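You operate a simulated robot arm through the tools that you are given. There is no shell and no other tool.

You run a simulated robot arm. Do the job below in one go: nothing can be reset, and whatever is moved stays where it is left.

JOB
Put things in order on the top of the far blue bench. At the end: the orange amber lamp from the top of the far blue bench is on the brown long carton; the white card (marked "COOLANT") from the top of the far blue bench stands where the grey brake pad stood; the grey brake pad from the top of the far blue bench is on the black tool case; the black bottle (marked "OIL") stands where the white card stood; whatever was shut is shut again. Leave all else as you found it, and nothing knocked over.
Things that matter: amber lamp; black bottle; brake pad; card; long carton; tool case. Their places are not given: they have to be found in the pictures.

It is judged by the outcome, as a careful person would: the job done as asked, and still so three seconds after it is handed in. It fails if anything else is knocked over, pushed out of place, dropped, spilled or broken.

ROBOT AND FRAMES
A 6-joint arm with a two-finger parallel gripper, fixed in place. Base frame: the origin is at the foot of the arm, x ahead of it, y to its left, z up; the work surface is at about z = 900. Readings come in mm, degrees, newtons and seconds.
With the tool pointing down near the work surface it reaches from about 240 to 660 mm from the base axis. Its first joint turns from -66.0 to 66.0 degrees. Payload 2.9 kg.
Tool frame: the origin (TCP) lies between the finger pads and is the grasp point; the fingertips stand 30 mm ahead of it; z points along the fingers, y is the line along which they close. The gripper opens to 110 mm. The fingers are 20 mm wide and 10 mm thick; the gripper's body (48 by 112 mm) begins 55 mm behind the TCP.
Orientation is that of the tool frame in the base frame, as a unit quaternion [w, x, y, z]. With the fingers straight down and closing along the base's y, the tool's x points along the base's -x, its y along +y and its z along -z.

CONTROLS
- The arm moves only by the tool play_rows. Its argument "series" is a list of rows, each a list of 2 entries, a list of its own where there are three numbers: the shift along the tool's x, y, z in units of 25 mm (1.0 is 25 mm), then the turn, a rotation vector about the tool's x, y, z in units of 4 degrees (1.0 is 4 degrees). In form: [[[tx, ty, tz], [wx, wy, wz]], ...]. A call has 1 to 20 rows; each row shifts and turns the commanded pose from where the row before left it, along the tool's axes as they then stand. "grip" is the opening in per cent of the stroke, from 0 (shut) to 100 (fully open), set as the call begins (left out, the last holds). A call with a number of a shift or a turn outside -1 to 1 is refused whole. A row lasts 0.2 s, in which the tool goes at most 50 mm and 8.6 degrees; a call with a longer step from one row to the next is refused whole, and so is a gripper value outside its range. Where a pose cannot be reached the arm comes as near as it can. A force on the tool above 40 N (or 10 N above the force at the start of the call, whichever is more), or a blocked arm, ends the call early, and 0.2 s more pass. The fingers move at their own pace (about 108 mm/s each) and stop on an object; they squeeze with about 37 N. The grip force told is the motor's: it shows also when the fingers shut on nothing. Time passes only in rows, and 0.2 s behind the last, so rows that do not move let the fingers close. It gives the time, the measured TCP pose, the force on the tool (base axes), the opening and the grip force at its end, in the units of the frame above (readings bear some noise), with the torque about the TCP (base axes, N m) and any sound that the robot's microphone picked up, and new pictures: "show" is both (left out), scene, wrist or none.
- Cameras (640 x 400 px; columns grow to the right, rows downward): "scene" is fixed at [89.7, 445.2, 1385.8]; the picture's right is [-0.60, -0.80, 0.00], its down [-0.43, 0.33, -0.84] and it looks along [0.67, -0.51, -0.55] (base axes); focal length 309 px, centre (320, 200). "wrist" rides on the gripper at [72, 17, -103] in the tool frame; the picture's right is [-0.23, 0.97, 0.00], its down [-0.76, -0.18, -0.62] and it looks along [-0.61, -0.14, 0.78] (tool axes); focal length 222 px, centre (320, 200).
- pixel_to_xyz(camera, pixels): for up to 12 pixels [column, row] of the newest picture of that camera ("zoom" is the newest enlarged one), the place [x, y, z] in the base frame of the surface seen there, good to about 2 mm. The clock stands still meanwhile.
- zoom(camera, box): a new picture of the part [left, top, right, bottom] of that camera's present view, enlarged. The clock stands still meanwhile.
- hand_in(): hands the job in; it is judged then, once.

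Unless the task says otherwise, let go and move clear before handing in.

The tools are called after "Call:" as name(argument=value, ...) on one line, values as JSON. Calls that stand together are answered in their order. play_rows: Moves the arm, as the interface text tells. Its arguments: {"type":"object","properties":{"series":{"type":"array"},"grip":{"type":"number"},"show":{"type":"string","enum":["both","scene","wrist","none"]}},"required":["series"]} The other tools are called the same way: pixel_to_xyz (camera, pixels) gives the place of the surface under pixels of a picture; zoom (camera, box) takes an enlarged picture of a part of a camera's view; hand_in () hands the job in.

At the start:

```text
clock: 0.0
eef_pos: [428.7, -169.2, 1157.5]
orientation: [0.0, 0.001, 1.0, 0.0]
force: [-0.4, -0.2, 0.0]
torque: [-0.02, 0.0, 0.02]
opening: 109.8
finger_force: 0.0
```

scene: 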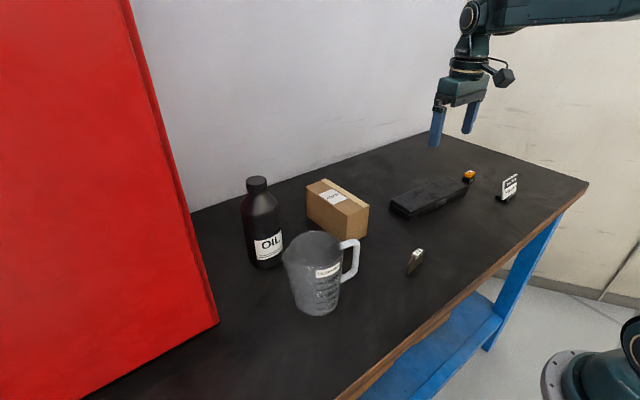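
wrist: 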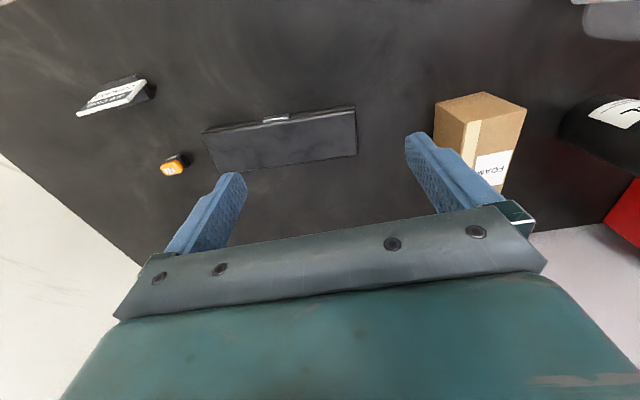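

The scene picture shows the bottle at about (262,225), the carton at (337,208), a jug at (315,275), a small grey item at (415,262), the black case at (430,197), the orange lamp at (468,176) and the white card at (509,186). I'll zoom in to identify each of them.

Call:
zoom(camera="scene", box=[370, 150, 550, 290])

Call:
zoom(camera="scene", box=[220, 160, 400, 330])

Call:
zoom(camera="wrist", box=[50, 60, 370, 240])

Call:
pixel_to_xyz(camera="scene", pixels=[[257, 180], [262, 225], [267, 263], [337, 185], [307, 187], [369, 206], [321, 178], [340, 205], [415, 252], [414, 262], [410, 273], [422, 258]])

Call:
pixel_to_xyz(camera="scene", pixels=[[468, 173], [467, 179], [509, 186], [503, 197], [516, 178], [430, 190], [392, 205], [470, 185], [410, 213], [445, 180], [315, 235], [352, 245]])

```text
2.86 times, centred on (460, 220) of scene
```

zoom: 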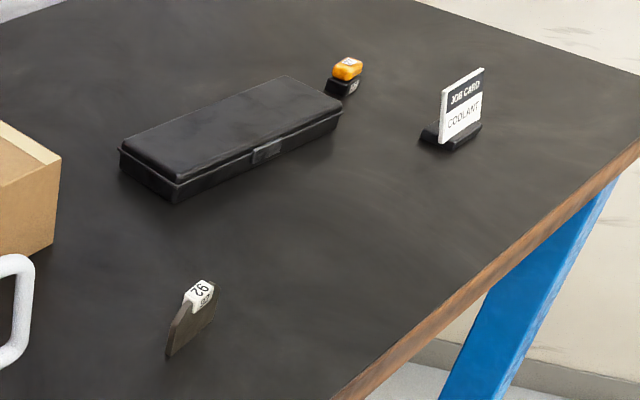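

```text
2.35 times, centred on (310, 245) of scene
```

zoom: 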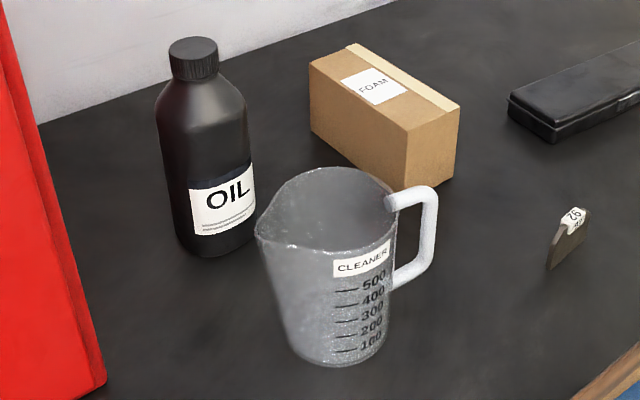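

```text
2.00 times, centred on (210, 150) of wrist
```

zoom: 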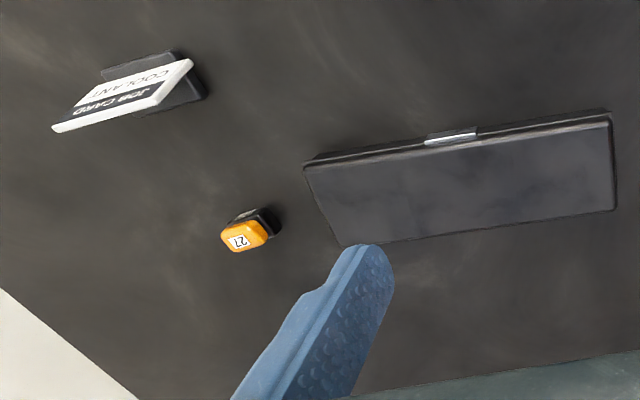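

```text
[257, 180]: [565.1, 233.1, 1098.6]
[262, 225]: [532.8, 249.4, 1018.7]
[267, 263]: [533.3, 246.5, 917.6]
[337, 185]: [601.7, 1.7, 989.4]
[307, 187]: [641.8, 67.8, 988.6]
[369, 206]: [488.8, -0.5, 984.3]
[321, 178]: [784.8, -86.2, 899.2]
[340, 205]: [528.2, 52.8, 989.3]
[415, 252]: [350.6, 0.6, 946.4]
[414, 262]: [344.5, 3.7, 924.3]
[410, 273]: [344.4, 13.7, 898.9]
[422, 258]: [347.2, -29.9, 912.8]
```

```text
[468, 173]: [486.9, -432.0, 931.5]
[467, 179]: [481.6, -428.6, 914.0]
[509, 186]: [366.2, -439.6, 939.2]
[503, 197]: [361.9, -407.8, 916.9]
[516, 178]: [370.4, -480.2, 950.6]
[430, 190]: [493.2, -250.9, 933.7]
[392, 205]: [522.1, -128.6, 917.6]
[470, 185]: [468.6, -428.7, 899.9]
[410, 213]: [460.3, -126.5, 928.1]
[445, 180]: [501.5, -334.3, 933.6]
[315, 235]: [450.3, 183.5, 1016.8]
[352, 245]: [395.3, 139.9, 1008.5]
```

The items are identified: brake pad at scene (415,262) with a white tag, job card in a black foot at (509,186), lamp at (468,176), FOAM carton at (337,208), and the OIL bottle close to the jug. I'll measure outlines more precisely, using the newest zoom (wrist) for the card, lamp and case.

Call:
pixel_to_xyz(camera="zoom", pixels=[[55, 130], [190, 62], [102, 75], [172, 52], [207, 95], [225, 235], [265, 242], [280, 225], [245, 215], [305, 168], [610, 112], [613, 210]])

Call:
pixel_to_xyz(camera="wrist", pixels=[[222, 170], [350, 155], [276, 118], [280, 145], [437, 102], [484, 94], [526, 107], [475, 120], [500, 190], [465, 150], [610, 110], [615, 20]])

Call:
zoom(camera="scene", box=[385, 235, 445, 285])

```text
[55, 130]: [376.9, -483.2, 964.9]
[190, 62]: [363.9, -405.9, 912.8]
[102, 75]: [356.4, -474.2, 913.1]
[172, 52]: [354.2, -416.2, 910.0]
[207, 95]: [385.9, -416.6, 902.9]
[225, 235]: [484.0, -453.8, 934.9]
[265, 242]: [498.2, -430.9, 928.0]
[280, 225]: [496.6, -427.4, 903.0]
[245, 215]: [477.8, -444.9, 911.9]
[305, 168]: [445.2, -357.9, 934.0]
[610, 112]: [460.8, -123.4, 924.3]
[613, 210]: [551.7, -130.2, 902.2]
```

```text
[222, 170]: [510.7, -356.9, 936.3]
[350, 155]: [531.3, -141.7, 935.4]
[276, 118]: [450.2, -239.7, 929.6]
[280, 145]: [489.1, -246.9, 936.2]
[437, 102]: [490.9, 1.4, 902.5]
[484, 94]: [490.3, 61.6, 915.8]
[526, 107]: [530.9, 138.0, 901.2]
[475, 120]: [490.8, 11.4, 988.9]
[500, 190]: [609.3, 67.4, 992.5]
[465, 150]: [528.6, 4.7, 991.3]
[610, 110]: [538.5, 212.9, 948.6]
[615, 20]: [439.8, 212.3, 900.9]
```

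```text
8.00 times, centred on (415, 260) of scene
```

zoom: 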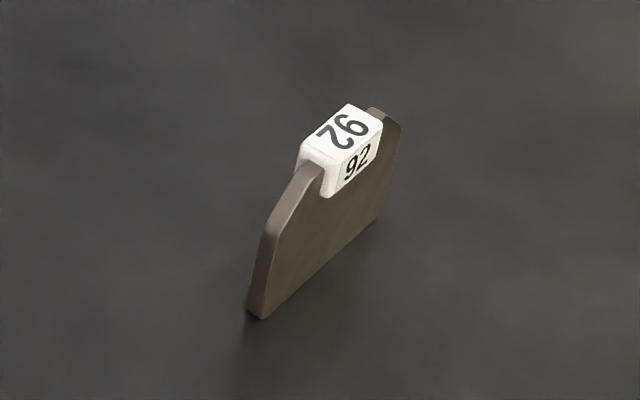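

The zoom shows the brake pad as a thin plate on edge with a tag clip on top, from zoom (255,315) to (390,125). I'll read its outline, then the bottle and jug outlines.

Call:
pixel_to_xyz(camera="zoom", pixels=[[249, 308], [264, 318], [380, 216], [272, 232], [285, 232], [376, 112], [395, 122], [303, 143], [335, 160], [347, 108], [380, 125], [340, 240]])

Call:
zoom(camera="scene", box=[225, 165, 305, 275])

Call:
zoom(camera="scene", box=[450, 160, 530, 210])

```text
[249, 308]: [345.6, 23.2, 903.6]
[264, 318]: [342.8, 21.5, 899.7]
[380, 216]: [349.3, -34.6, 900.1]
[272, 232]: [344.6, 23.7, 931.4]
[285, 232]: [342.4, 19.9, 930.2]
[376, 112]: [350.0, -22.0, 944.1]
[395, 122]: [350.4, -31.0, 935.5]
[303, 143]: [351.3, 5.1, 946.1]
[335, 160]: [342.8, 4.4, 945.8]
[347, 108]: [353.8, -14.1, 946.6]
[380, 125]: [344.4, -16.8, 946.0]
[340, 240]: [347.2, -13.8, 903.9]
```

```text
3.64 times, centred on (265, 220) of scene
```

zoom: 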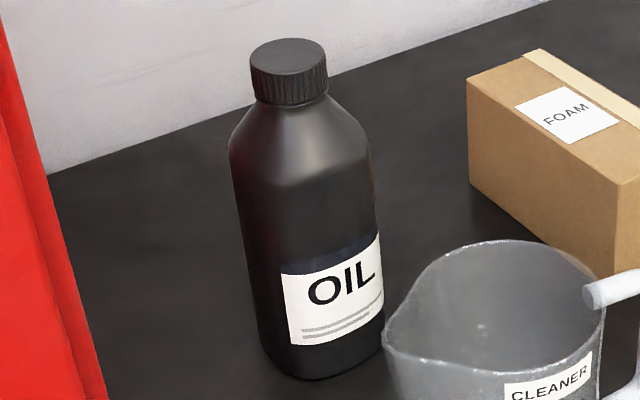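

```text
8.00 times, centred on (490, 185) of scene
```

zoom: 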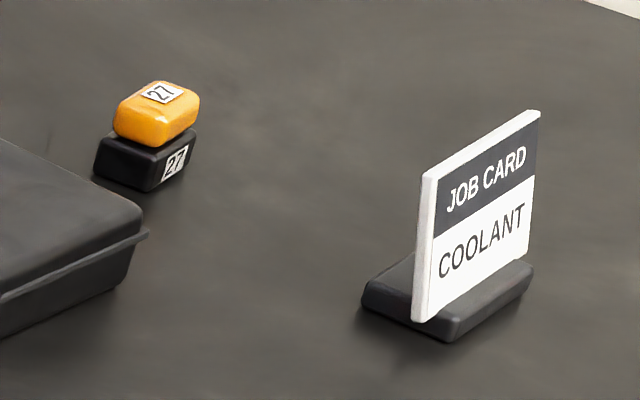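

The zoom shows the lamp at zoom (155,130) on its black foot and the card leaning slightly back on its foot at (450,300). I'll read precise points on both from this zoom.

Call:
pixel_to_xyz(camera="zoom", pixels=[[415, 315], [426, 176], [423, 318], [433, 178], [535, 115], [528, 255], [363, 300], [448, 335], [528, 275], [412, 255], [447, 320], [480, 215]])

Call:
pixel_to_xyz(camera="zoom", pixels=[[97, 178], [147, 190], [192, 150], [104, 140], [152, 150], [118, 108], [157, 85], [198, 98], [160, 120], [113, 130], [160, 145], [196, 115]])

```text
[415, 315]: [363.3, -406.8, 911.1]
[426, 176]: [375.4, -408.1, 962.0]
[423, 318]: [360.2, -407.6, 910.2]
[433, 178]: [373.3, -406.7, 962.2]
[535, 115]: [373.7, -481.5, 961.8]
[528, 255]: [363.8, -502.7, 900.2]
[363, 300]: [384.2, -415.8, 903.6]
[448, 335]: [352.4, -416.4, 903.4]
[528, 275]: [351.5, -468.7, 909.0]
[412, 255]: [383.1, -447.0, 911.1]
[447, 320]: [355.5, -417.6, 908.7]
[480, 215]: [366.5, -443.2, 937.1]
```

```text
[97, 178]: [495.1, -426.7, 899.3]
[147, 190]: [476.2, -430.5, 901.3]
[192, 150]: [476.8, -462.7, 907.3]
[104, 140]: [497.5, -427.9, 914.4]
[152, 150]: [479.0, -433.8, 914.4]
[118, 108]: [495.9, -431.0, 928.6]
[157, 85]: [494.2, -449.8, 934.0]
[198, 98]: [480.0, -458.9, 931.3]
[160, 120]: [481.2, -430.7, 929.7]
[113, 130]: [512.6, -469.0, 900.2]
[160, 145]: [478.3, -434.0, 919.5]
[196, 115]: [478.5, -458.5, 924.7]
```

The card's front face leans about 14° with yaw near zero (foot x 351–385, y −415 to −474), and the lamp is about 22×35 mm centred at (487,−445). First I'll go above the brake pad (centre about (348,−5)) at height and begin turning the gripper so it closes along base x.

Call:
play_rows(series=[[[0.4035, 0.815, 0], [0, 0, 0]], [[0.4035, 0.815, 0], [0, 0, 0]], [[0.4035, 0.815, 0], [0, 0, 0]], [[0.4035, 0.815, 0], [0, 0, 0]], [[0.4035, 0.815, 0], [0, 0, 0]], [[0.4035, 0.815, 0], [0, 0, 0]], [[0.4035, 0.815, 0], [0, 0, 0]], [[0.4035, 0.815, 0], [0, 0, 0]], [[0, 0, 0], [0, 0, 1]], [[0, 0, 0], [0, 0, 1]], [[0, 0, 0], [0, 0, 1]], [[0, 0, 0], [0, 0, 1]], [[0, 0, 0], [0, 0, 1]], [[0, 0, 0], [0, 0, 1]], [[0, 0, 0], [0, 0, 1]], [[0, 0, 0], [0, 0, 1]], [[0, 0, 0], [0, 0, 1]], [[0, 0, 0], [0, 0, 1]], [[0, 0, 0], [0, 0, 1]], [[0, 0, 0], [0, 0, 1]]], grip=100, show="none")

```text
clock: 4.2
eef_pos: [347.7, -4.9, 1157.8]
orientation: [0.001, 0.408, 0.913, 0.0]
force: [-0.1, 0.1, -0.4]
torque: [-0.01, 0.0, -0.01]
opening: 110.0
finger_force: 0.1
```

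The arm is over the pad at (347.7,−4.9,1157.8), turned 48° as intended. I'll finish the turn (37.7°) and lower part-way to see it from the wrist.

Call:
play_rows(series=[[[0, 0, 0], [0, 0, 1]], [[0, 0, 0], [0, 0, 1]], [[0, 0, 0], [0, 0, 1]], [[0, 0, 0], [0, 0, 1]], [[0, 0, 0], [0, 0, 1]], [[0, 0, 0], [0, 0, 1]], [[0, 0, 0], [0, 0, 1]], [[0, 0, 0], [0, 0, 1]], [[0, 0, 0], [0, 0, 1]], [[0, 0, 0], [0, 0, 0.425]], [[0, 0, 0.8], [0, 0, 0]], [[0, 0, 0.8], [0, 0, 0]], [[0, 0, 0.8], [0, 0, 0]], [[0, 0, 0.8], [0, 0, 0]], [[0, 0, 0.8], [0, 0, 0]], [[0, 0, 0], [0, 0, 0]]], grip=55)

```text
clock: 7.6
eef_pos: [349.6, -5.7, 1056.6]
orientation: [0.001, 0.68, 0.733, 0.0]
force: [-0.3, -0.1, -0.9]
torque: [-0.03, 0.01, -0.01]
opening: 60.7
finger_force: 0.1
```

scene: 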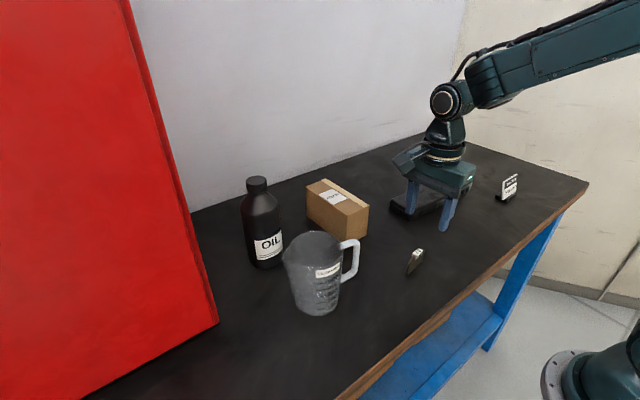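
wrist: 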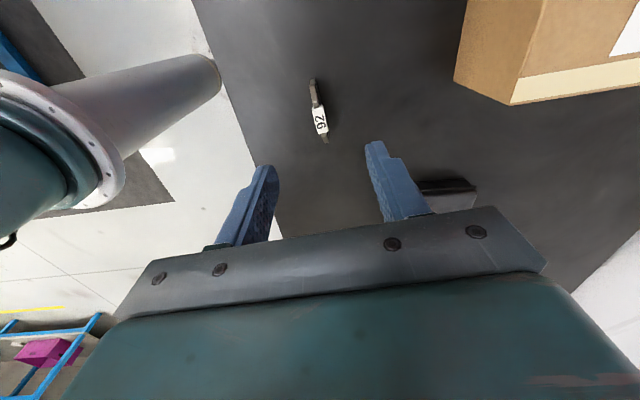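

The wrist picture shows the pad at (318,110), midway between the fingers. I'll measure its outline from this view before descending.

Call:
zoom(camera="wrist", box=[280, 65, 360, 155])

Call:
pixel_to_xyz(camera="wrist", pixels=[[312, 80], [315, 100], [320, 120], [325, 140], [326, 118], [314, 120], [310, 92], [317, 92], [328, 132], [450, 183]])

```text
4.44 times, centred on (320, 110) of wrist
```

zoom: 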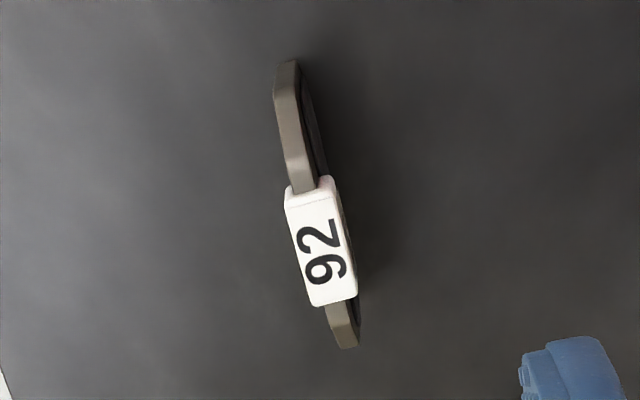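

```text
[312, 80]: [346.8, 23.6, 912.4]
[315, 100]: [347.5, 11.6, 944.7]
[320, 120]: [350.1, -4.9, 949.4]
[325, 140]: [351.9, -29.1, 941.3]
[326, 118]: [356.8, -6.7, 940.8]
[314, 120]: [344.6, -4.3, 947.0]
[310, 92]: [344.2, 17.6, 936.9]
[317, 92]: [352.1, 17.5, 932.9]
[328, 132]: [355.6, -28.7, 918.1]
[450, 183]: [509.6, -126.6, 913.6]
```

The pad's centre is about (349.3,−5.5) and the TCP is at (349.6,−5.7), so I can go straight down with the fingertips stopping about 8 mm above the bench.

Call:
play_rows(series=[[[0, 0, 0.8], [0, 0, 0]], [[0, 0, 0.8], [0, 0, 0]], [[0, 0, 0.8], [0, 0, 0]], [[0, 0, 0.8], [0, 0, 0]], [[0, 0, 0.7], [0, 0, 0]], [[0, 0, 0.5], [0, 0, 0]], [[0, 0, 0.34], [0, 0, 0]], [[0, 0, 0], [0, 0, 0]]], grip=55)

```text
clock: 9.4
eef_pos: [346.8, -6.3, 937.7]
orientation: [0.0, 0.68, 0.734, 0.0]
force: [0.1, -0.2, 0.6]
torque: [0.02, -0.01, 0.01]
opening: 60.3
finger_force: 0.0
```

scene: 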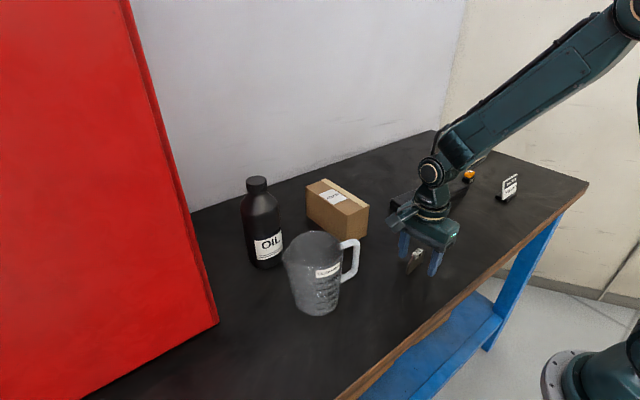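
wrist: 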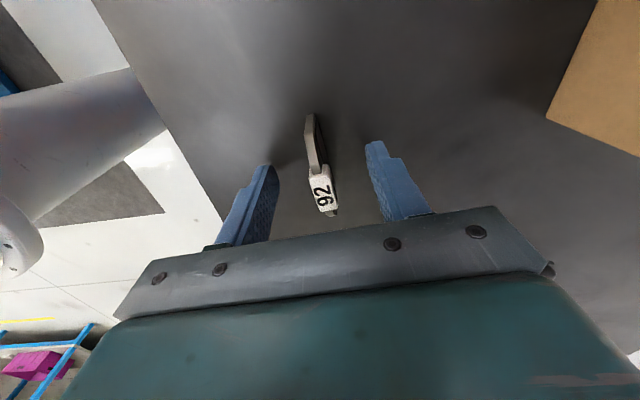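

The pad at wrist (320,165) sits between the finger pads with clearance on both sides. Now I'll close on it.

Call:
play_rows(series=[[[0, 0, 0], [0, 0, 0]], [[0, 0, 0], [0, 0, 0]], [[0, 0, 0], [0, 0, 0]], [[0, 0, 0], [0, 0, 0]]], grip=0, show="wrist")

```text
clock: 10.4
eef_pos: [347.7, -6.9, 939.2]
orientation: [0.0, 0.681, 0.733, 0.001]
force: [-0.3, -0.3, -0.6]
torque: [-0.02, -0.01, -0.02]
opening: 10.0
finger_force: 36.9
```

wrist: 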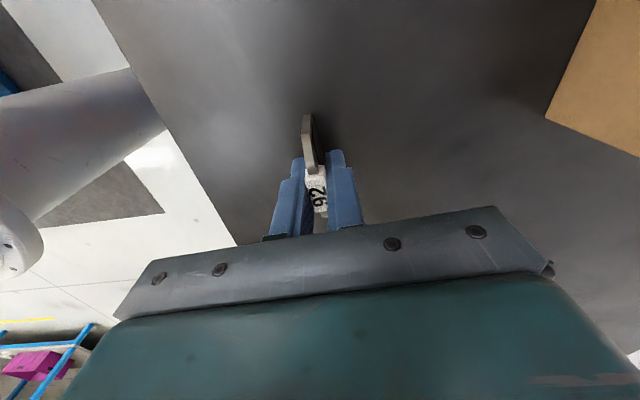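

The pad is held (opening 10.0 mm, 36.9 N). I'll lift 90 mm and carry it over the middle of the tool case, about (488,−245).

Call:
play_rows(series=[[[0, 0, -0.4], [0, 0, 0]], [[0, 0, -0.8], [0, 0, 0]], [[0, 0, -0.8], [0, 0, 0]], [[0, 0, -0.8], [0, 0, 0]], [[0, 0, -0.8], [0, 0, 0]], [[-0.4975, 0.2435, 0], [0, 0, 0]], [[-0.995, 0.487, 0], [0, 0, 0]], [[-0.995, 0.487, 0], [0, 0, 0]], [[-0.995, 0.487, 0], [0, 0, 0]], [[-0.995, 0.487, 0], [0, 0, 0]], [[-0.995, 0.487, 0], [0, 0, 0]], [[-0.995, 0.487, 0], [0, 0, 0]], [[-0.995, 0.487, 0], [0, 0, 0]], [[-0.995, 0.487, 0], [0, 0, 0]], [[-0.995, 0.487, 0], [0, 0, 0]], [[-0.4975, 0.2435, 0], [0, 0, 0]], [[0, 0, 0], [0, 0, 0]]], grip=0)

```text
clock: 14.0
eef_pos: [487.7, -244.2, 1028.3]
orientation: [0.0, 0.681, 0.733, 0.0]
force: [0.4, 0.5, -1.2]
torque: [-0.04, -0.03, 0.01]
opening: 10.2
finger_force: 37.0
```

scene: 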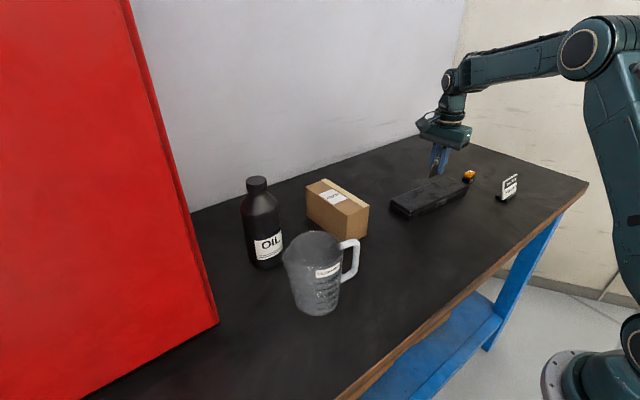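
wrist: 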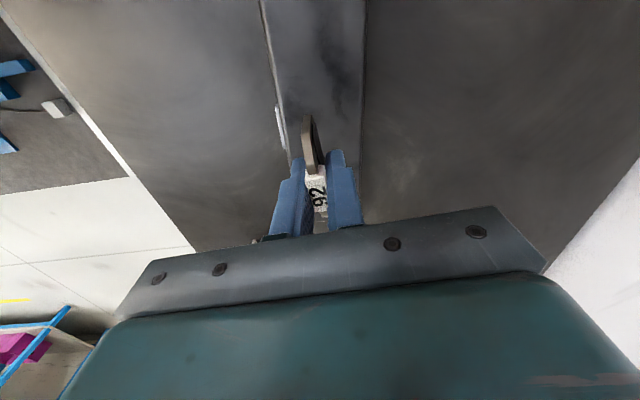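

The pad hangs over the case, seen between wrist (265,20) and (365,20). I'll measure the case's top here before lowering.

Call:
pixel_to_xyz(camera="wrist", pixels=[[264, 20], [363, 20], [280, 110], [362, 110], [320, 60], [300, 60], [345, 100], [345, 60], [291, 150], [361, 200], [340, 140], [280, 60]])

Call:
zoom(camera="scene", box=[380, 130, 500, 230])

```text
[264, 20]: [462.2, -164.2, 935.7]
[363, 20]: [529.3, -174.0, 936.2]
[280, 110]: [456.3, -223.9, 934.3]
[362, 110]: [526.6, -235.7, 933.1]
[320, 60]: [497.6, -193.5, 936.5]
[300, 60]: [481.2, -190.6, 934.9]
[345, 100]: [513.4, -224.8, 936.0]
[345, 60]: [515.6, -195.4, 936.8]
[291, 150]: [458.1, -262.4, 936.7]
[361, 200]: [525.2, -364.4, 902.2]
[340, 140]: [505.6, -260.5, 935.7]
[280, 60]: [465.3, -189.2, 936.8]
```

```text
4.00 times, centred on (440, 180) of scene
```

zoom: 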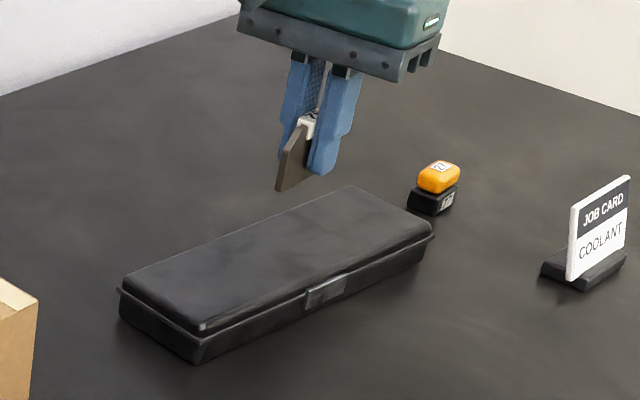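

The case top is flat at z ≈ 936, x 457–524 here, so the pad at (488,−245) is central. I'll lower 48 mm first, then creep to contact.

Call:
play_rows(series=[[[0, 0, 0.4], [0, 0, 0]], [[0, 0, 0.6], [0, 0, 0]], [[0, 0, 0.5], [0, 0, 0]], [[0, 0, 0.3], [0, 0, 0]], [[0, 0, 0.12], [0, 0, 0]], [[0, 0, 0], [0, 0, 0]]], grip=0, show="wrist")

Call:
zoom(camera="scene", box=[410, 150, 490, 210])

```text
clock: 15.4
eef_pos: [488.1, -244.6, 979.9]
orientation: [0.0, 0.68, 0.733, 0.0]
force: [0.3, 0.0, -1.2]
torque: [-0.05, -0.01, 0.0]
opening: 10.1
finger_force: 36.9
```

wrist: 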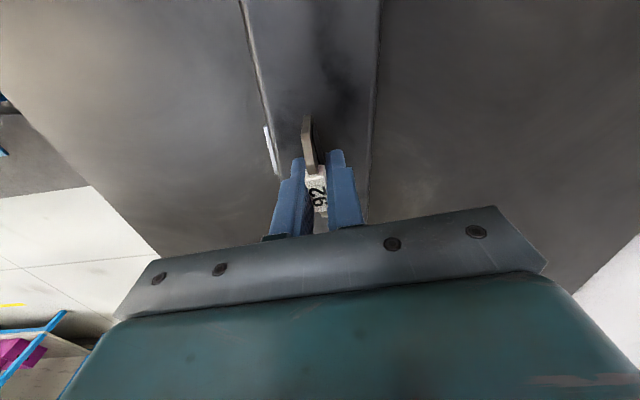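

```text
6.67 times, centred on (450, 180) of scene
```

zoom: 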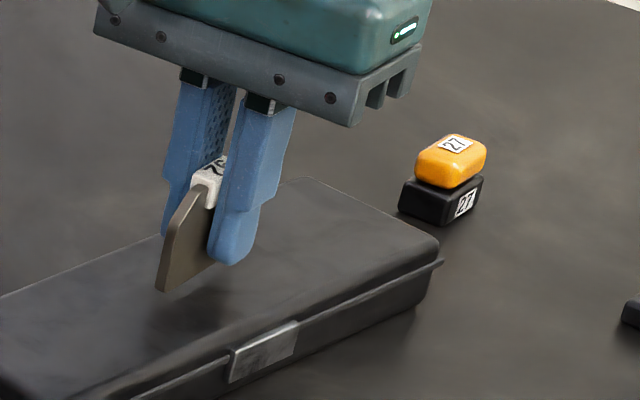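

No contact yet (force z −1.2 N, pad still just above the lid). I'll creep down 4.5 mm in small steps.

Call:
play_rows(series=[[[0, 0, 0.06], [0, 0, 0]], [[0, 0, 0.06], [0, 0, 0]], [[0, 0, 0.06], [0, 0, 0]], [[0, 0, 0], [0, 0, 0]]], grip=0, show="none")

```text
clock: 16.4
eef_pos: [488.6, -244.6, 975.9]
orientation: [0.0, 0.68, 0.733, 0.0]
force: [0.4, -0.7, -1.4]
torque: [0.01, 0.02, -0.02]
opening: 10.2
finger_force: 37.0
```

Still hanging free (−1.4 N). A few more 0.75 mm steps, watching the force.

Call:
play_rows(series=[[[0, 0, 0.03], [0, 0, 0]], [[0, 0, 0.03], [0, 0, 0]], [[0, 0, 0], [0, 0, 0]]], grip=0, show="none")

```text
clock: 17.2
eef_pos: [487.2, -243.7, 974.8]
orientation: [0.001, 0.68, 0.733, 0.001]
force: [-0.1, -0.5, -0.3]
torque: [0.0, -0.01, 0.0]
opening: 10.2
finger_force: 37.0
```

The force has shifted to −0.3 N, hinting at first touch. One more 0.75 mm step to confirm.

Call:
play_rows(series=[[[0, 0, 0.03], [0, 0, 0]], [[0, 0, 0], [0, 0, 0]]], grip=0, show="none")

Call:
zoom(camera="scene", box=[410, 150, 490, 210])

```text
clock: 17.8
eef_pos: [488.2, -243.4, 973.6]
orientation: [0.0, 0.68, 0.733, 0.0]
force: [0.2, 0.1, -0.7]
torque: [0.04, 0.01, -0.02]
opening: 9.8
finger_force: 37.7
```

```text
6.67 times, centred on (450, 180) of scene
```

zoom: 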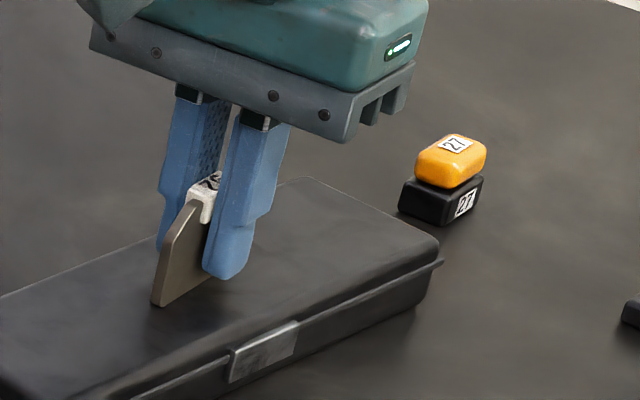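

The pad's lower edge is practically on the lid but the force hasn't risen yet. Continue with two more 0.75 mm steps.

Call:
play_rows(series=[[[0, 0, 0.03], [0, 0, 0]], [[0, 0, 0], [0, 0, 0]]], grip=0, show="none")

```text
clock: 18.4
eef_pos: [489.1, -243.7, 973.7]
orientation: [-0.001, 0.68, 0.733, 0.0]
force: [-1.7, 0.8, 1.3]
torque: [-0.06, -0.03, -0.01]
opening: 10.1
finger_force: 37.0
```

Force z has gone positive (+1.3 N), so the pad touches the lid. I'll wait one tick to confirm before opening.

Call:
play_rows(series=[[[0, 0, 0.015], [0, 0, 0]], [[0, 0, 0], [0, 0, 0]]], grip=0, show="none")

```text
clock: 19.0
eef_pos: [489.3, -244.4, 973.5]
orientation: [0.0, 0.68, 0.733, 0.0]
force: [-1.8, 0.3, 5.8]
torque: [0.01, 0.07, -0.01]
opening: 10.1
finger_force: 36.7
```

Firm contact now (5.8 N). I'll open the fingers a little (to about 30 mm) so the pad stands by itself.

Call:
play_rows(series=[[[0, 0, 0], [0, 0, 0]], [[0, 0, 0], [0, 0, 0]], [[0, 0, 0], [0, 0, 0]]], grip=28)

Call:
zoom(camera="scene", box=[410, 150, 490, 210])

```text
clock: 19.8
eef_pos: [489.5, -244.1, 971.4]
orientation: [0.001, 0.68, 0.733, 0.0]
force: [1.1, 0.8, -0.5]
torque: [0.05, 0.03, -0.01]
opening: 31.1
finger_force: 0.0
```

scene: 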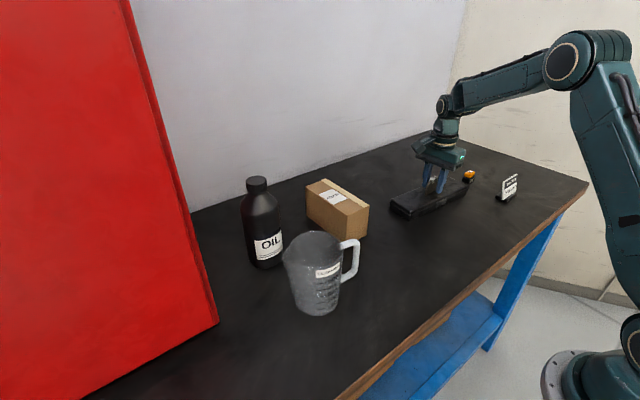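
wrist: 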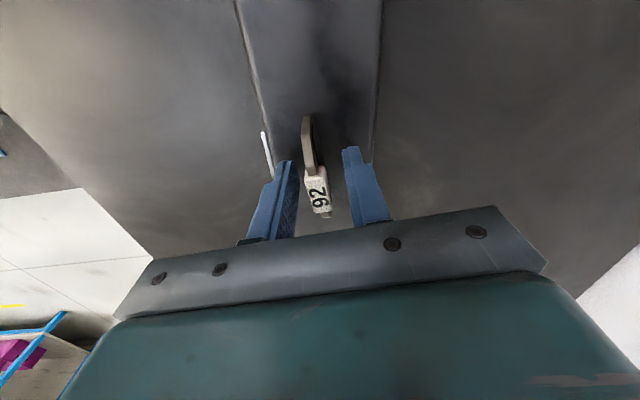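

```text
6.67 times, centred on (450, 180) of scene
```

zoom: 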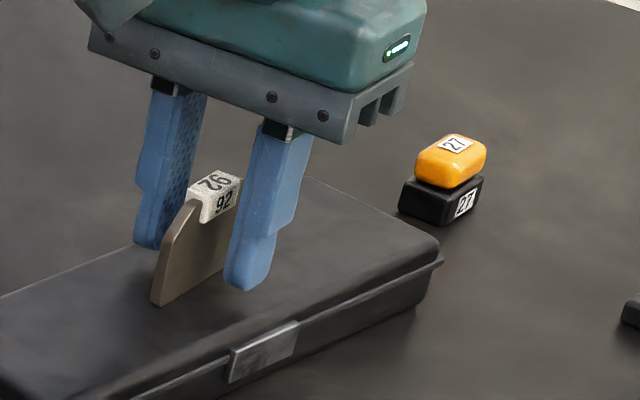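

The pad stands alone on the case with fingers clear on both sides. I'll lift straight up 100 mm, square the yaw, and move over toward the card.

Call:
play_rows(series=[[[0, 0, -0.3], [0, 0, 0]], [[0, 0, -0.6], [0, 0, 0]], [[0, 0, -0.8], [0, 0, 0]], [[0, 0, -0.8], [0, 0, 0]], [[0, 0, -0.8], [0, 0, 0]], [[0, 0, -0.7], [0, 0, 0.5]], [[0, 0, 0], [0, 0, 0.575]], [[-0.889, -0.44, 0], [0, 0, 0]], [[-0.889, -0.44, 0], [0, 0, 0]], [[-0.889, -0.44, 0], [0, 0, 0]], [[-0.889, -0.44, 0], [0, 0, 0]], [[-0.889, -0.44, 0], [0, 0, 0]], [[-0.889, -0.44, 0], [0, 0, 0]], [[-0.889, -0.44, 0], [0, 0, 0]], [[-0.889, -0.44, 0], [0, 0, 0]], [[-0.889, -0.44, 0], [0, 0, 0]], [[0, 0, 0], [0, 0, 0]]], grip=28)

```text
clock: 23.4
eef_pos: [390.6, -444.1, 1072.9]
orientation: [0.0, 0.707, 0.707, 0.0]
force: [-0.4, 0.2, -0.3]
torque: [-0.05, 0.01, 0.0]
opening: 30.8
finger_force: 0.0
```

scene: 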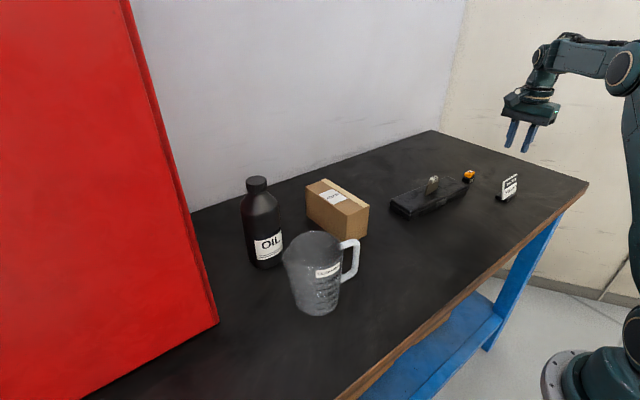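
wrist: 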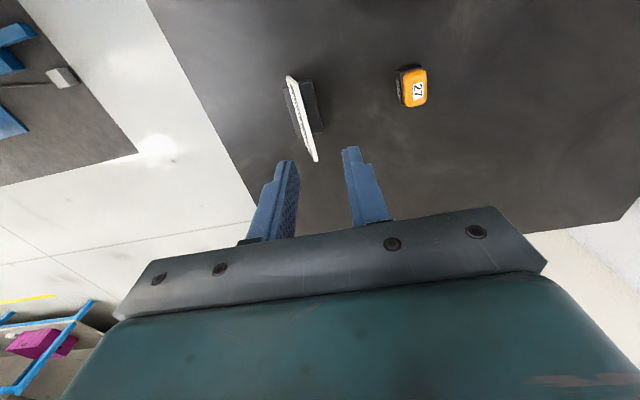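

The pad stays on the case (scene (432,184)). The wrist view shows the card from (290,78) to (315,160) and the lamp at (413,88); I'll zoom and measure both.

Call:
zoom(camera="wrist", box=[260, 60, 350, 170])

Call:
pixel_to_xyz(camera="wrist", pixels=[[289, 78], [293, 78], [315, 160], [303, 120], [300, 120], [308, 100], [311, 83], [322, 128], [318, 105], [285, 90], [304, 85], [296, 92]])

Call:
pixel_to_xyz(camera="wrist", pixels=[[397, 70], [397, 98], [405, 106], [427, 104], [426, 70], [404, 70], [403, 90], [415, 90], [420, 66], [399, 84], [412, 106], [427, 88]])

Call:
zoom(camera="wrist", box=[380, 50, 450, 120])

```text
3.64 times, centred on (305, 115) of wrist
```

zoom: 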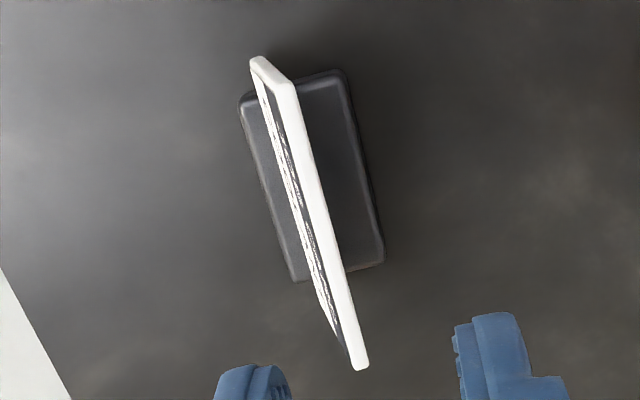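

```text
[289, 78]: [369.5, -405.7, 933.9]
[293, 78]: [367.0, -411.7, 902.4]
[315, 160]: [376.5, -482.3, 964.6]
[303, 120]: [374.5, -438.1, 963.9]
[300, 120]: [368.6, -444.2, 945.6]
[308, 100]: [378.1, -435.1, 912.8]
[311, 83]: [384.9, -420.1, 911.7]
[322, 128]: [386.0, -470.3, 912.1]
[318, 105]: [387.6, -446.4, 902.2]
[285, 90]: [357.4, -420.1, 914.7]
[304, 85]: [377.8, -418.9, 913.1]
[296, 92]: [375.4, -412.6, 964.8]
```

```text
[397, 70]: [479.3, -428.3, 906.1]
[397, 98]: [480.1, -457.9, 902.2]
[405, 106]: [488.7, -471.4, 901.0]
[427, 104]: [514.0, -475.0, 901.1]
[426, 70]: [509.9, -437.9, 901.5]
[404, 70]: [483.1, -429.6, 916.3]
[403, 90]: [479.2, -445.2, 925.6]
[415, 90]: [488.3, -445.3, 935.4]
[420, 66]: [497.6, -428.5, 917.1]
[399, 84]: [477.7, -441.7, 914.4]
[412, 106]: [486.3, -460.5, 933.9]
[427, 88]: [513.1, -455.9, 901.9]
```

```text
5.71 times, centred on (415, 85) of wrist
```

zoom: 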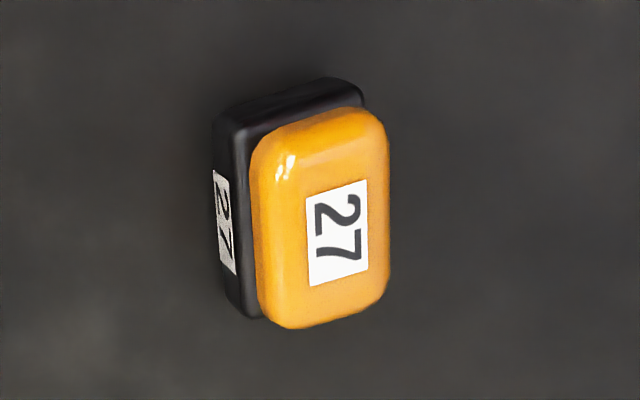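

Card mid-plane passes x≈375.5 at its top (z 964) and leans 14°, centre y ≈ −444.4; the lamp centre is about (488,−445). I'll tilt the tool 14° to match the card, line up with its plane and descend part-way.

Call:
play_rows(series=[[[0, 0.1, 0], [1, 0, 0]], [[0, 0.1, 0], [1, 0, 0]], [[0, 0.1, 0], [1, 0, 0]], [[0, 0.14, 0], [0.5, 0, 0]], [[0, 0, 0.8], [0, 0, 0]], [[0, 0, 0.8], [0, 0, 0]], [[0, 0, 0.8], [0, 0, 0]], [[0, 0, 0.5], [0, 0, 0]], [[0, 0, 0], [0, 0, 0]]], grip=36)

Call:
zoom(camera="scene", box=[470, 140, 560, 210])

```text
clock: 25.4
eef_pos: [393.7, -438.3, 1002.4]
orientation: [-0.078, 0.703, 0.705, -0.043]
force: [-0.2, -1.6, 0.4]
torque: [-0.02, -0.02, 0.0]
opening: 39.5
finger_force: 0.2
out of reach, approached as far as the arm can: row 1, 2, 3, 4
```

scene: 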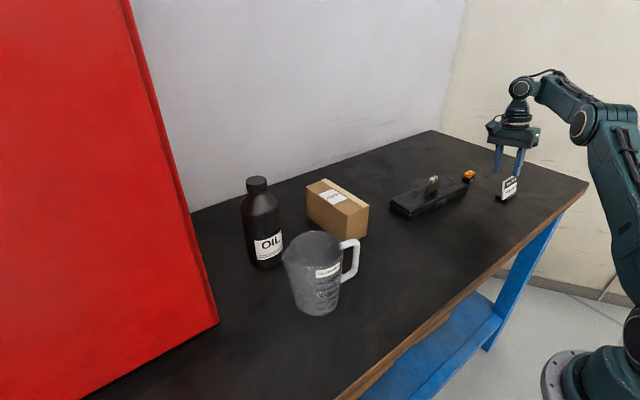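
wrist: 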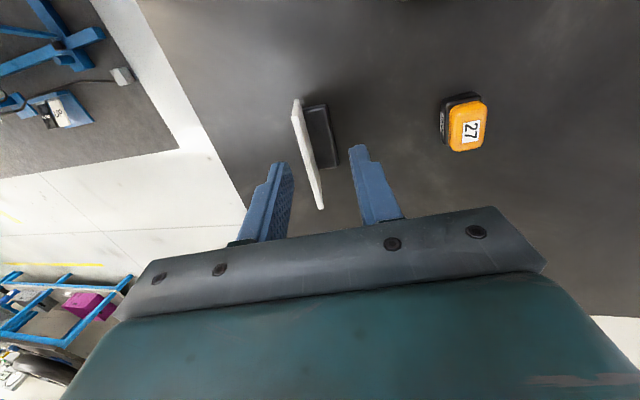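

```text
5.71 times, centred on (515, 175) of scene
```

zoom: 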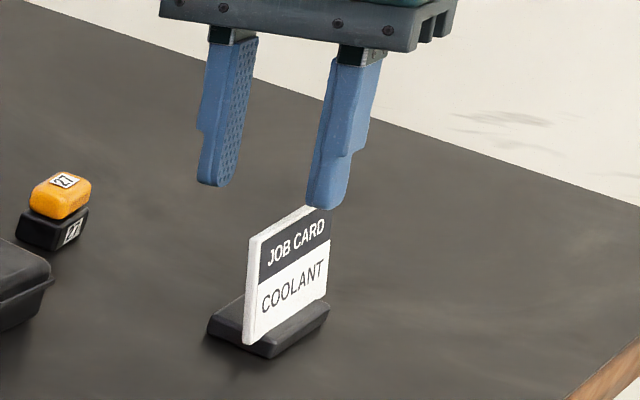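

The arm could not reach the 14° tilt here (measured tilt only ≈10° and skewed), so I'll drop the tilted approach. Instead I'll raise, level the tool, and turn back to closing along y so I can hold the card by its two side edges (76 mm apart) with the tool vertical.

Call:
play_rows(series=[[[0, 0, -0.8], [0, 0, 0]], [[0, 0, -0.8], [0, 0, 0]], [[0, 0, -0.8], [0, 0, 0]], [[0, 0, -0.4], [0, 0, 0]], [[0, 0, 0], [-0.817, -0.237, 0.013]], [[0, 0, 0], [-0.817, -0.237, 0.013]], [[0, 0, 0], [-0.817, -0.237, 0.013]], [[0, 0, 0], [0, 0, 0]]], grip=36, show="wrist")

```text
clock: 27.2
eef_pos: [405.4, -441.8, 1069.1]
orientation: [0.001, 0.707, 0.707, 0.003]
force: [0.2, 0.6, -0.1]
torque: [0.02, 0.01, 0.0]
opening: 39.5
finger_force: 0.1
```

wrist: 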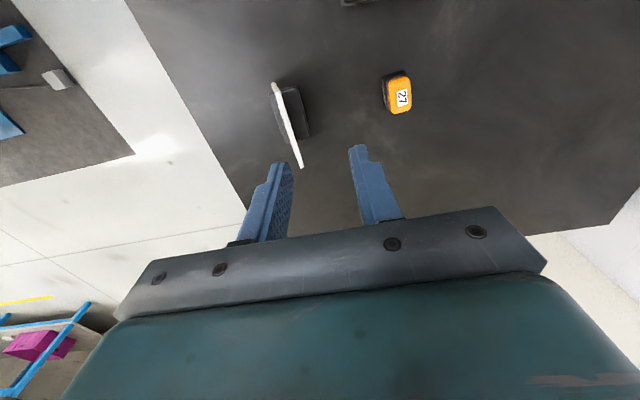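

The tool is level again at (405,−442,1069), already closing along x, which suits the lamp (21 mm deep in x). I'll do the lamp now: move above (488,−445) and see whether it's in reach.

Call:
play_rows(series=[[[-0.035, 0.826, 0], [0, 0, 0]], [[-0.035, 0.826, 0], [0, 0, 0]], [[-0.035, 0.826, 0], [0, 0, 0]], [[-0.035, 0.826, 0], [0, 0, 0]], [[0, 0, 0.8], [0, 0, 0]], [[0, 0, 0.8], [0, 0, 0]], [[0, 0, 0], [0, 0, 0]]], grip=55)

```text
clock: 28.8
eef_pos: [477.4, -441.6, 1028.9]
orientation: [0.001, 0.706, 0.708, 0.001]
force: [-0.1, -0.3, 1.1]
torque: [0.03, -0.02, -0.03]
opening: 60.6
finger_force: 0.1
out of reach, approached as far as the arm can: row 4
```

scene: 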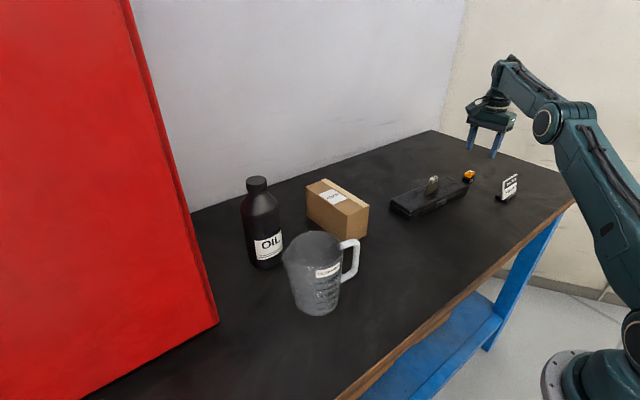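
wrist: 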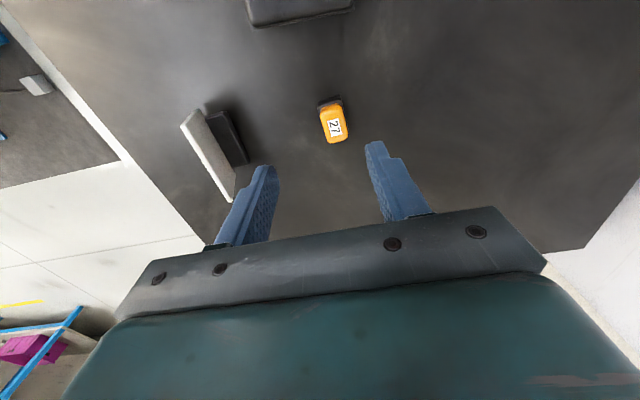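

Reach ran out at r≈650 while high up; lower down there should be a little more. I'll descend to about z 975 and then extend the remaining ~10 mm.

Call:
play_rows(series=[[[0, 0, 0.7], [0, 0, 0]], [[0, 0, 0.7], [0, 0, 0]], [[0, 0, 0.7], [0, 0, 0]], [[-0.03, 0.2, 0], [0, 0, 0]], [[-0.03, 0.2, 0], [0, 0, 0]], [[0, 0, 0], [0, 0, 0]]], grip=55)

Call:
zoom(camera="scene", box=[430, 130, 530, 210])

```text
clock: 30.2
eef_pos: [485.4, -442.9, 975.5]
orientation: [0.001, 0.707, 0.707, 0.0]
force: [0.7, -0.5, 0.1]
torque: [-0.01, 0.01, 0.02]
opening: 60.6
finger_force: 0.0
```

scene: 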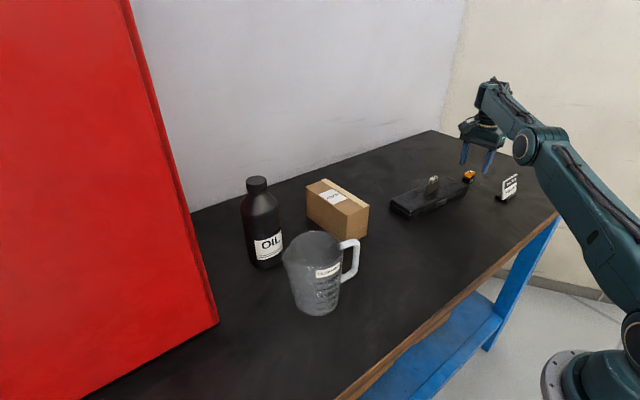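
wrist: 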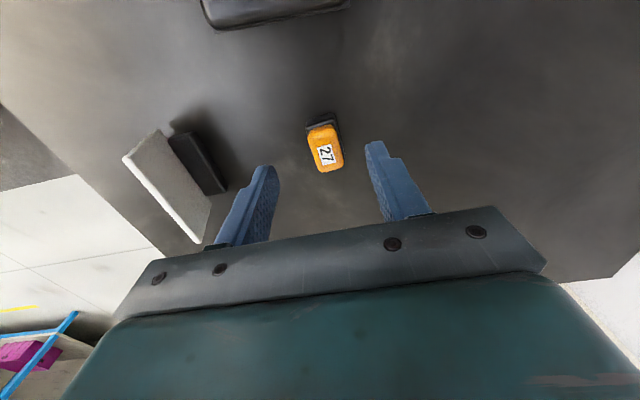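

```text
5.00 times, centred on (480, 170) of scene
```

zoom: 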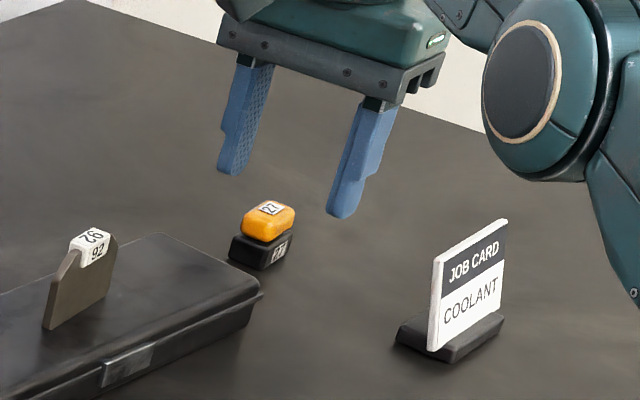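

The lamp is between the fingers' lanes (wrist (325,150)). Before going lower I'll check how high the forearm is near the card and re-measure the lamp.

Call:
pixel_to_xyz(camera="scene", pixels=[[524, 148], [505, 115], [515, 160], [495, 150], [466, 128], [480, 150], [540, 175], [560, 200], [598, 240], [500, 90]])

Call:
zoom(camera="wrist", box=[285, 100, 365, 190])

```text
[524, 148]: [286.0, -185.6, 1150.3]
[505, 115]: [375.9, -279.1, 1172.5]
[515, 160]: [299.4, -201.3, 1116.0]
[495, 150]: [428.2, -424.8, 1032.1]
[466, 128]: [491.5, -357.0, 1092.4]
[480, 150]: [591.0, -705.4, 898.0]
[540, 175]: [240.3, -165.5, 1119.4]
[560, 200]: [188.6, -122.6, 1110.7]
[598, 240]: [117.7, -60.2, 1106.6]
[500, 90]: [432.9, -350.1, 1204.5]
```

```text
4.44 times, centred on (325, 145) of wrist
```

zoom: 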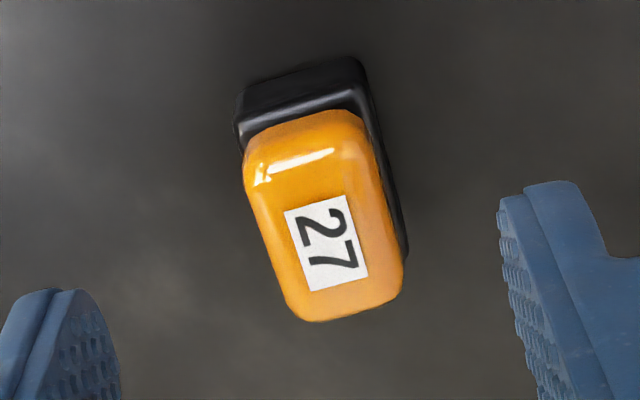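

Call:
pixel_to_xyz(camera="zoom", pixels=[[250, 190], [383, 190], [270, 260], [398, 260], [310, 130], [340, 305], [320, 210], [238, 125], [365, 70], [404, 240], [290, 310], [395, 290]])

```text
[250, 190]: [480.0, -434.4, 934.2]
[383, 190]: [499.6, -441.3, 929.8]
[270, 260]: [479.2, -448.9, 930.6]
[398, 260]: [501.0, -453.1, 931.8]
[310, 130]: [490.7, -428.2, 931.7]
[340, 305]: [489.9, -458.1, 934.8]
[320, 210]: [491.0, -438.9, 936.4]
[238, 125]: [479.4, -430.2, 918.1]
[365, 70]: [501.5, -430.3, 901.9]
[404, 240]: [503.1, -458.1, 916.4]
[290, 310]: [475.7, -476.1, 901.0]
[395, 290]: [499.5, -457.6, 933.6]
```

The lamp's centre is about (490,−444.5) and the TCP is at (485,−443), still with about 13 mm finger clearance. I'll go down to TCP z ≈ 935 while extending the last few millimetres.

Call:
play_rows(series=[[[-0.02, 0.06, 0.5], [0, 0, 0]], [[-0.02, 0.06, 0.5], [0, 0, 0]], [[-0.02, 0.06, 0.4], [0, 0, 0]], [[0, 0, 0.22], [0, 0, 0]], [[0, 0, 0], [0, 0, 0]]], grip=55)

Call:
zoom(camera="scene", box=[430, 140, 520, 210])

```text
clock: 31.4
eef_pos: [491.1, -444.4, 935.1]
orientation: [0.0, 0.707, 0.707, 0.001]
force: [0.3, -0.5, 0.6]
torque: [-0.01, 0.0, 0.0]
opening: 60.7
finger_force: 0.0
```

scene: 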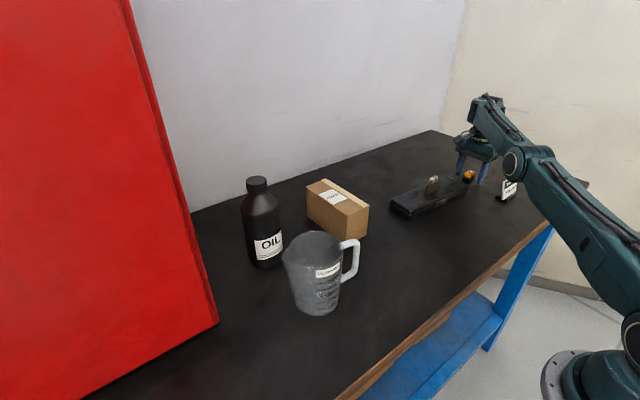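
wrist: 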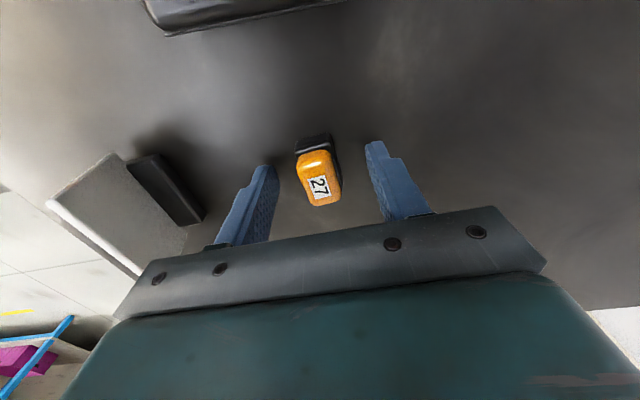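

```text
5.71 times, centred on (475, 175) of scene
```

zoom: 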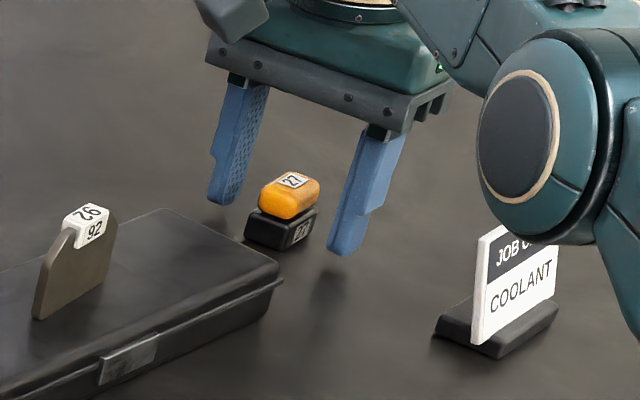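

The TCP reached (491.1,−444.4,935.1), right over the lamp with fingers either side. Closing now.

Call:
play_rows(series=[[[0, 0, 0], [0, 0, 0]], [[0, 0, 0], [0, 0, 0]], [[0, 0, 0], [0, 0, 0]], [[0, 0, 0], [0, 0, 0]]], grip=0, show="wrist")

Call:
zoom(camera="scene", box=[430, 140, 520, 210])

```text
clock: 32.4
eef_pos: [490.0, -445.7, 936.5]
orientation: [0.001, 0.707, 0.707, 0.002]
force: [-0.2, -0.3, 0.2]
torque: [0.01, -0.01, 0.01]
opening: 22.8
finger_force: 36.6
```

wrist: 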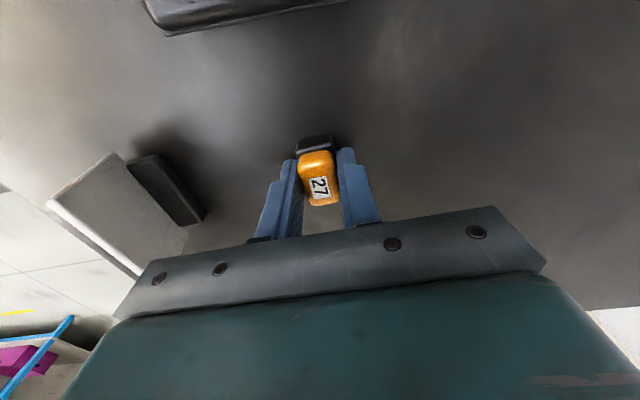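

```text
5.71 times, centred on (475, 175) of scene
```

zoom: 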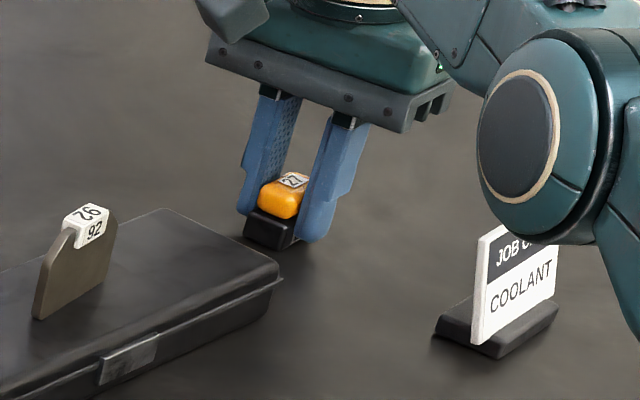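

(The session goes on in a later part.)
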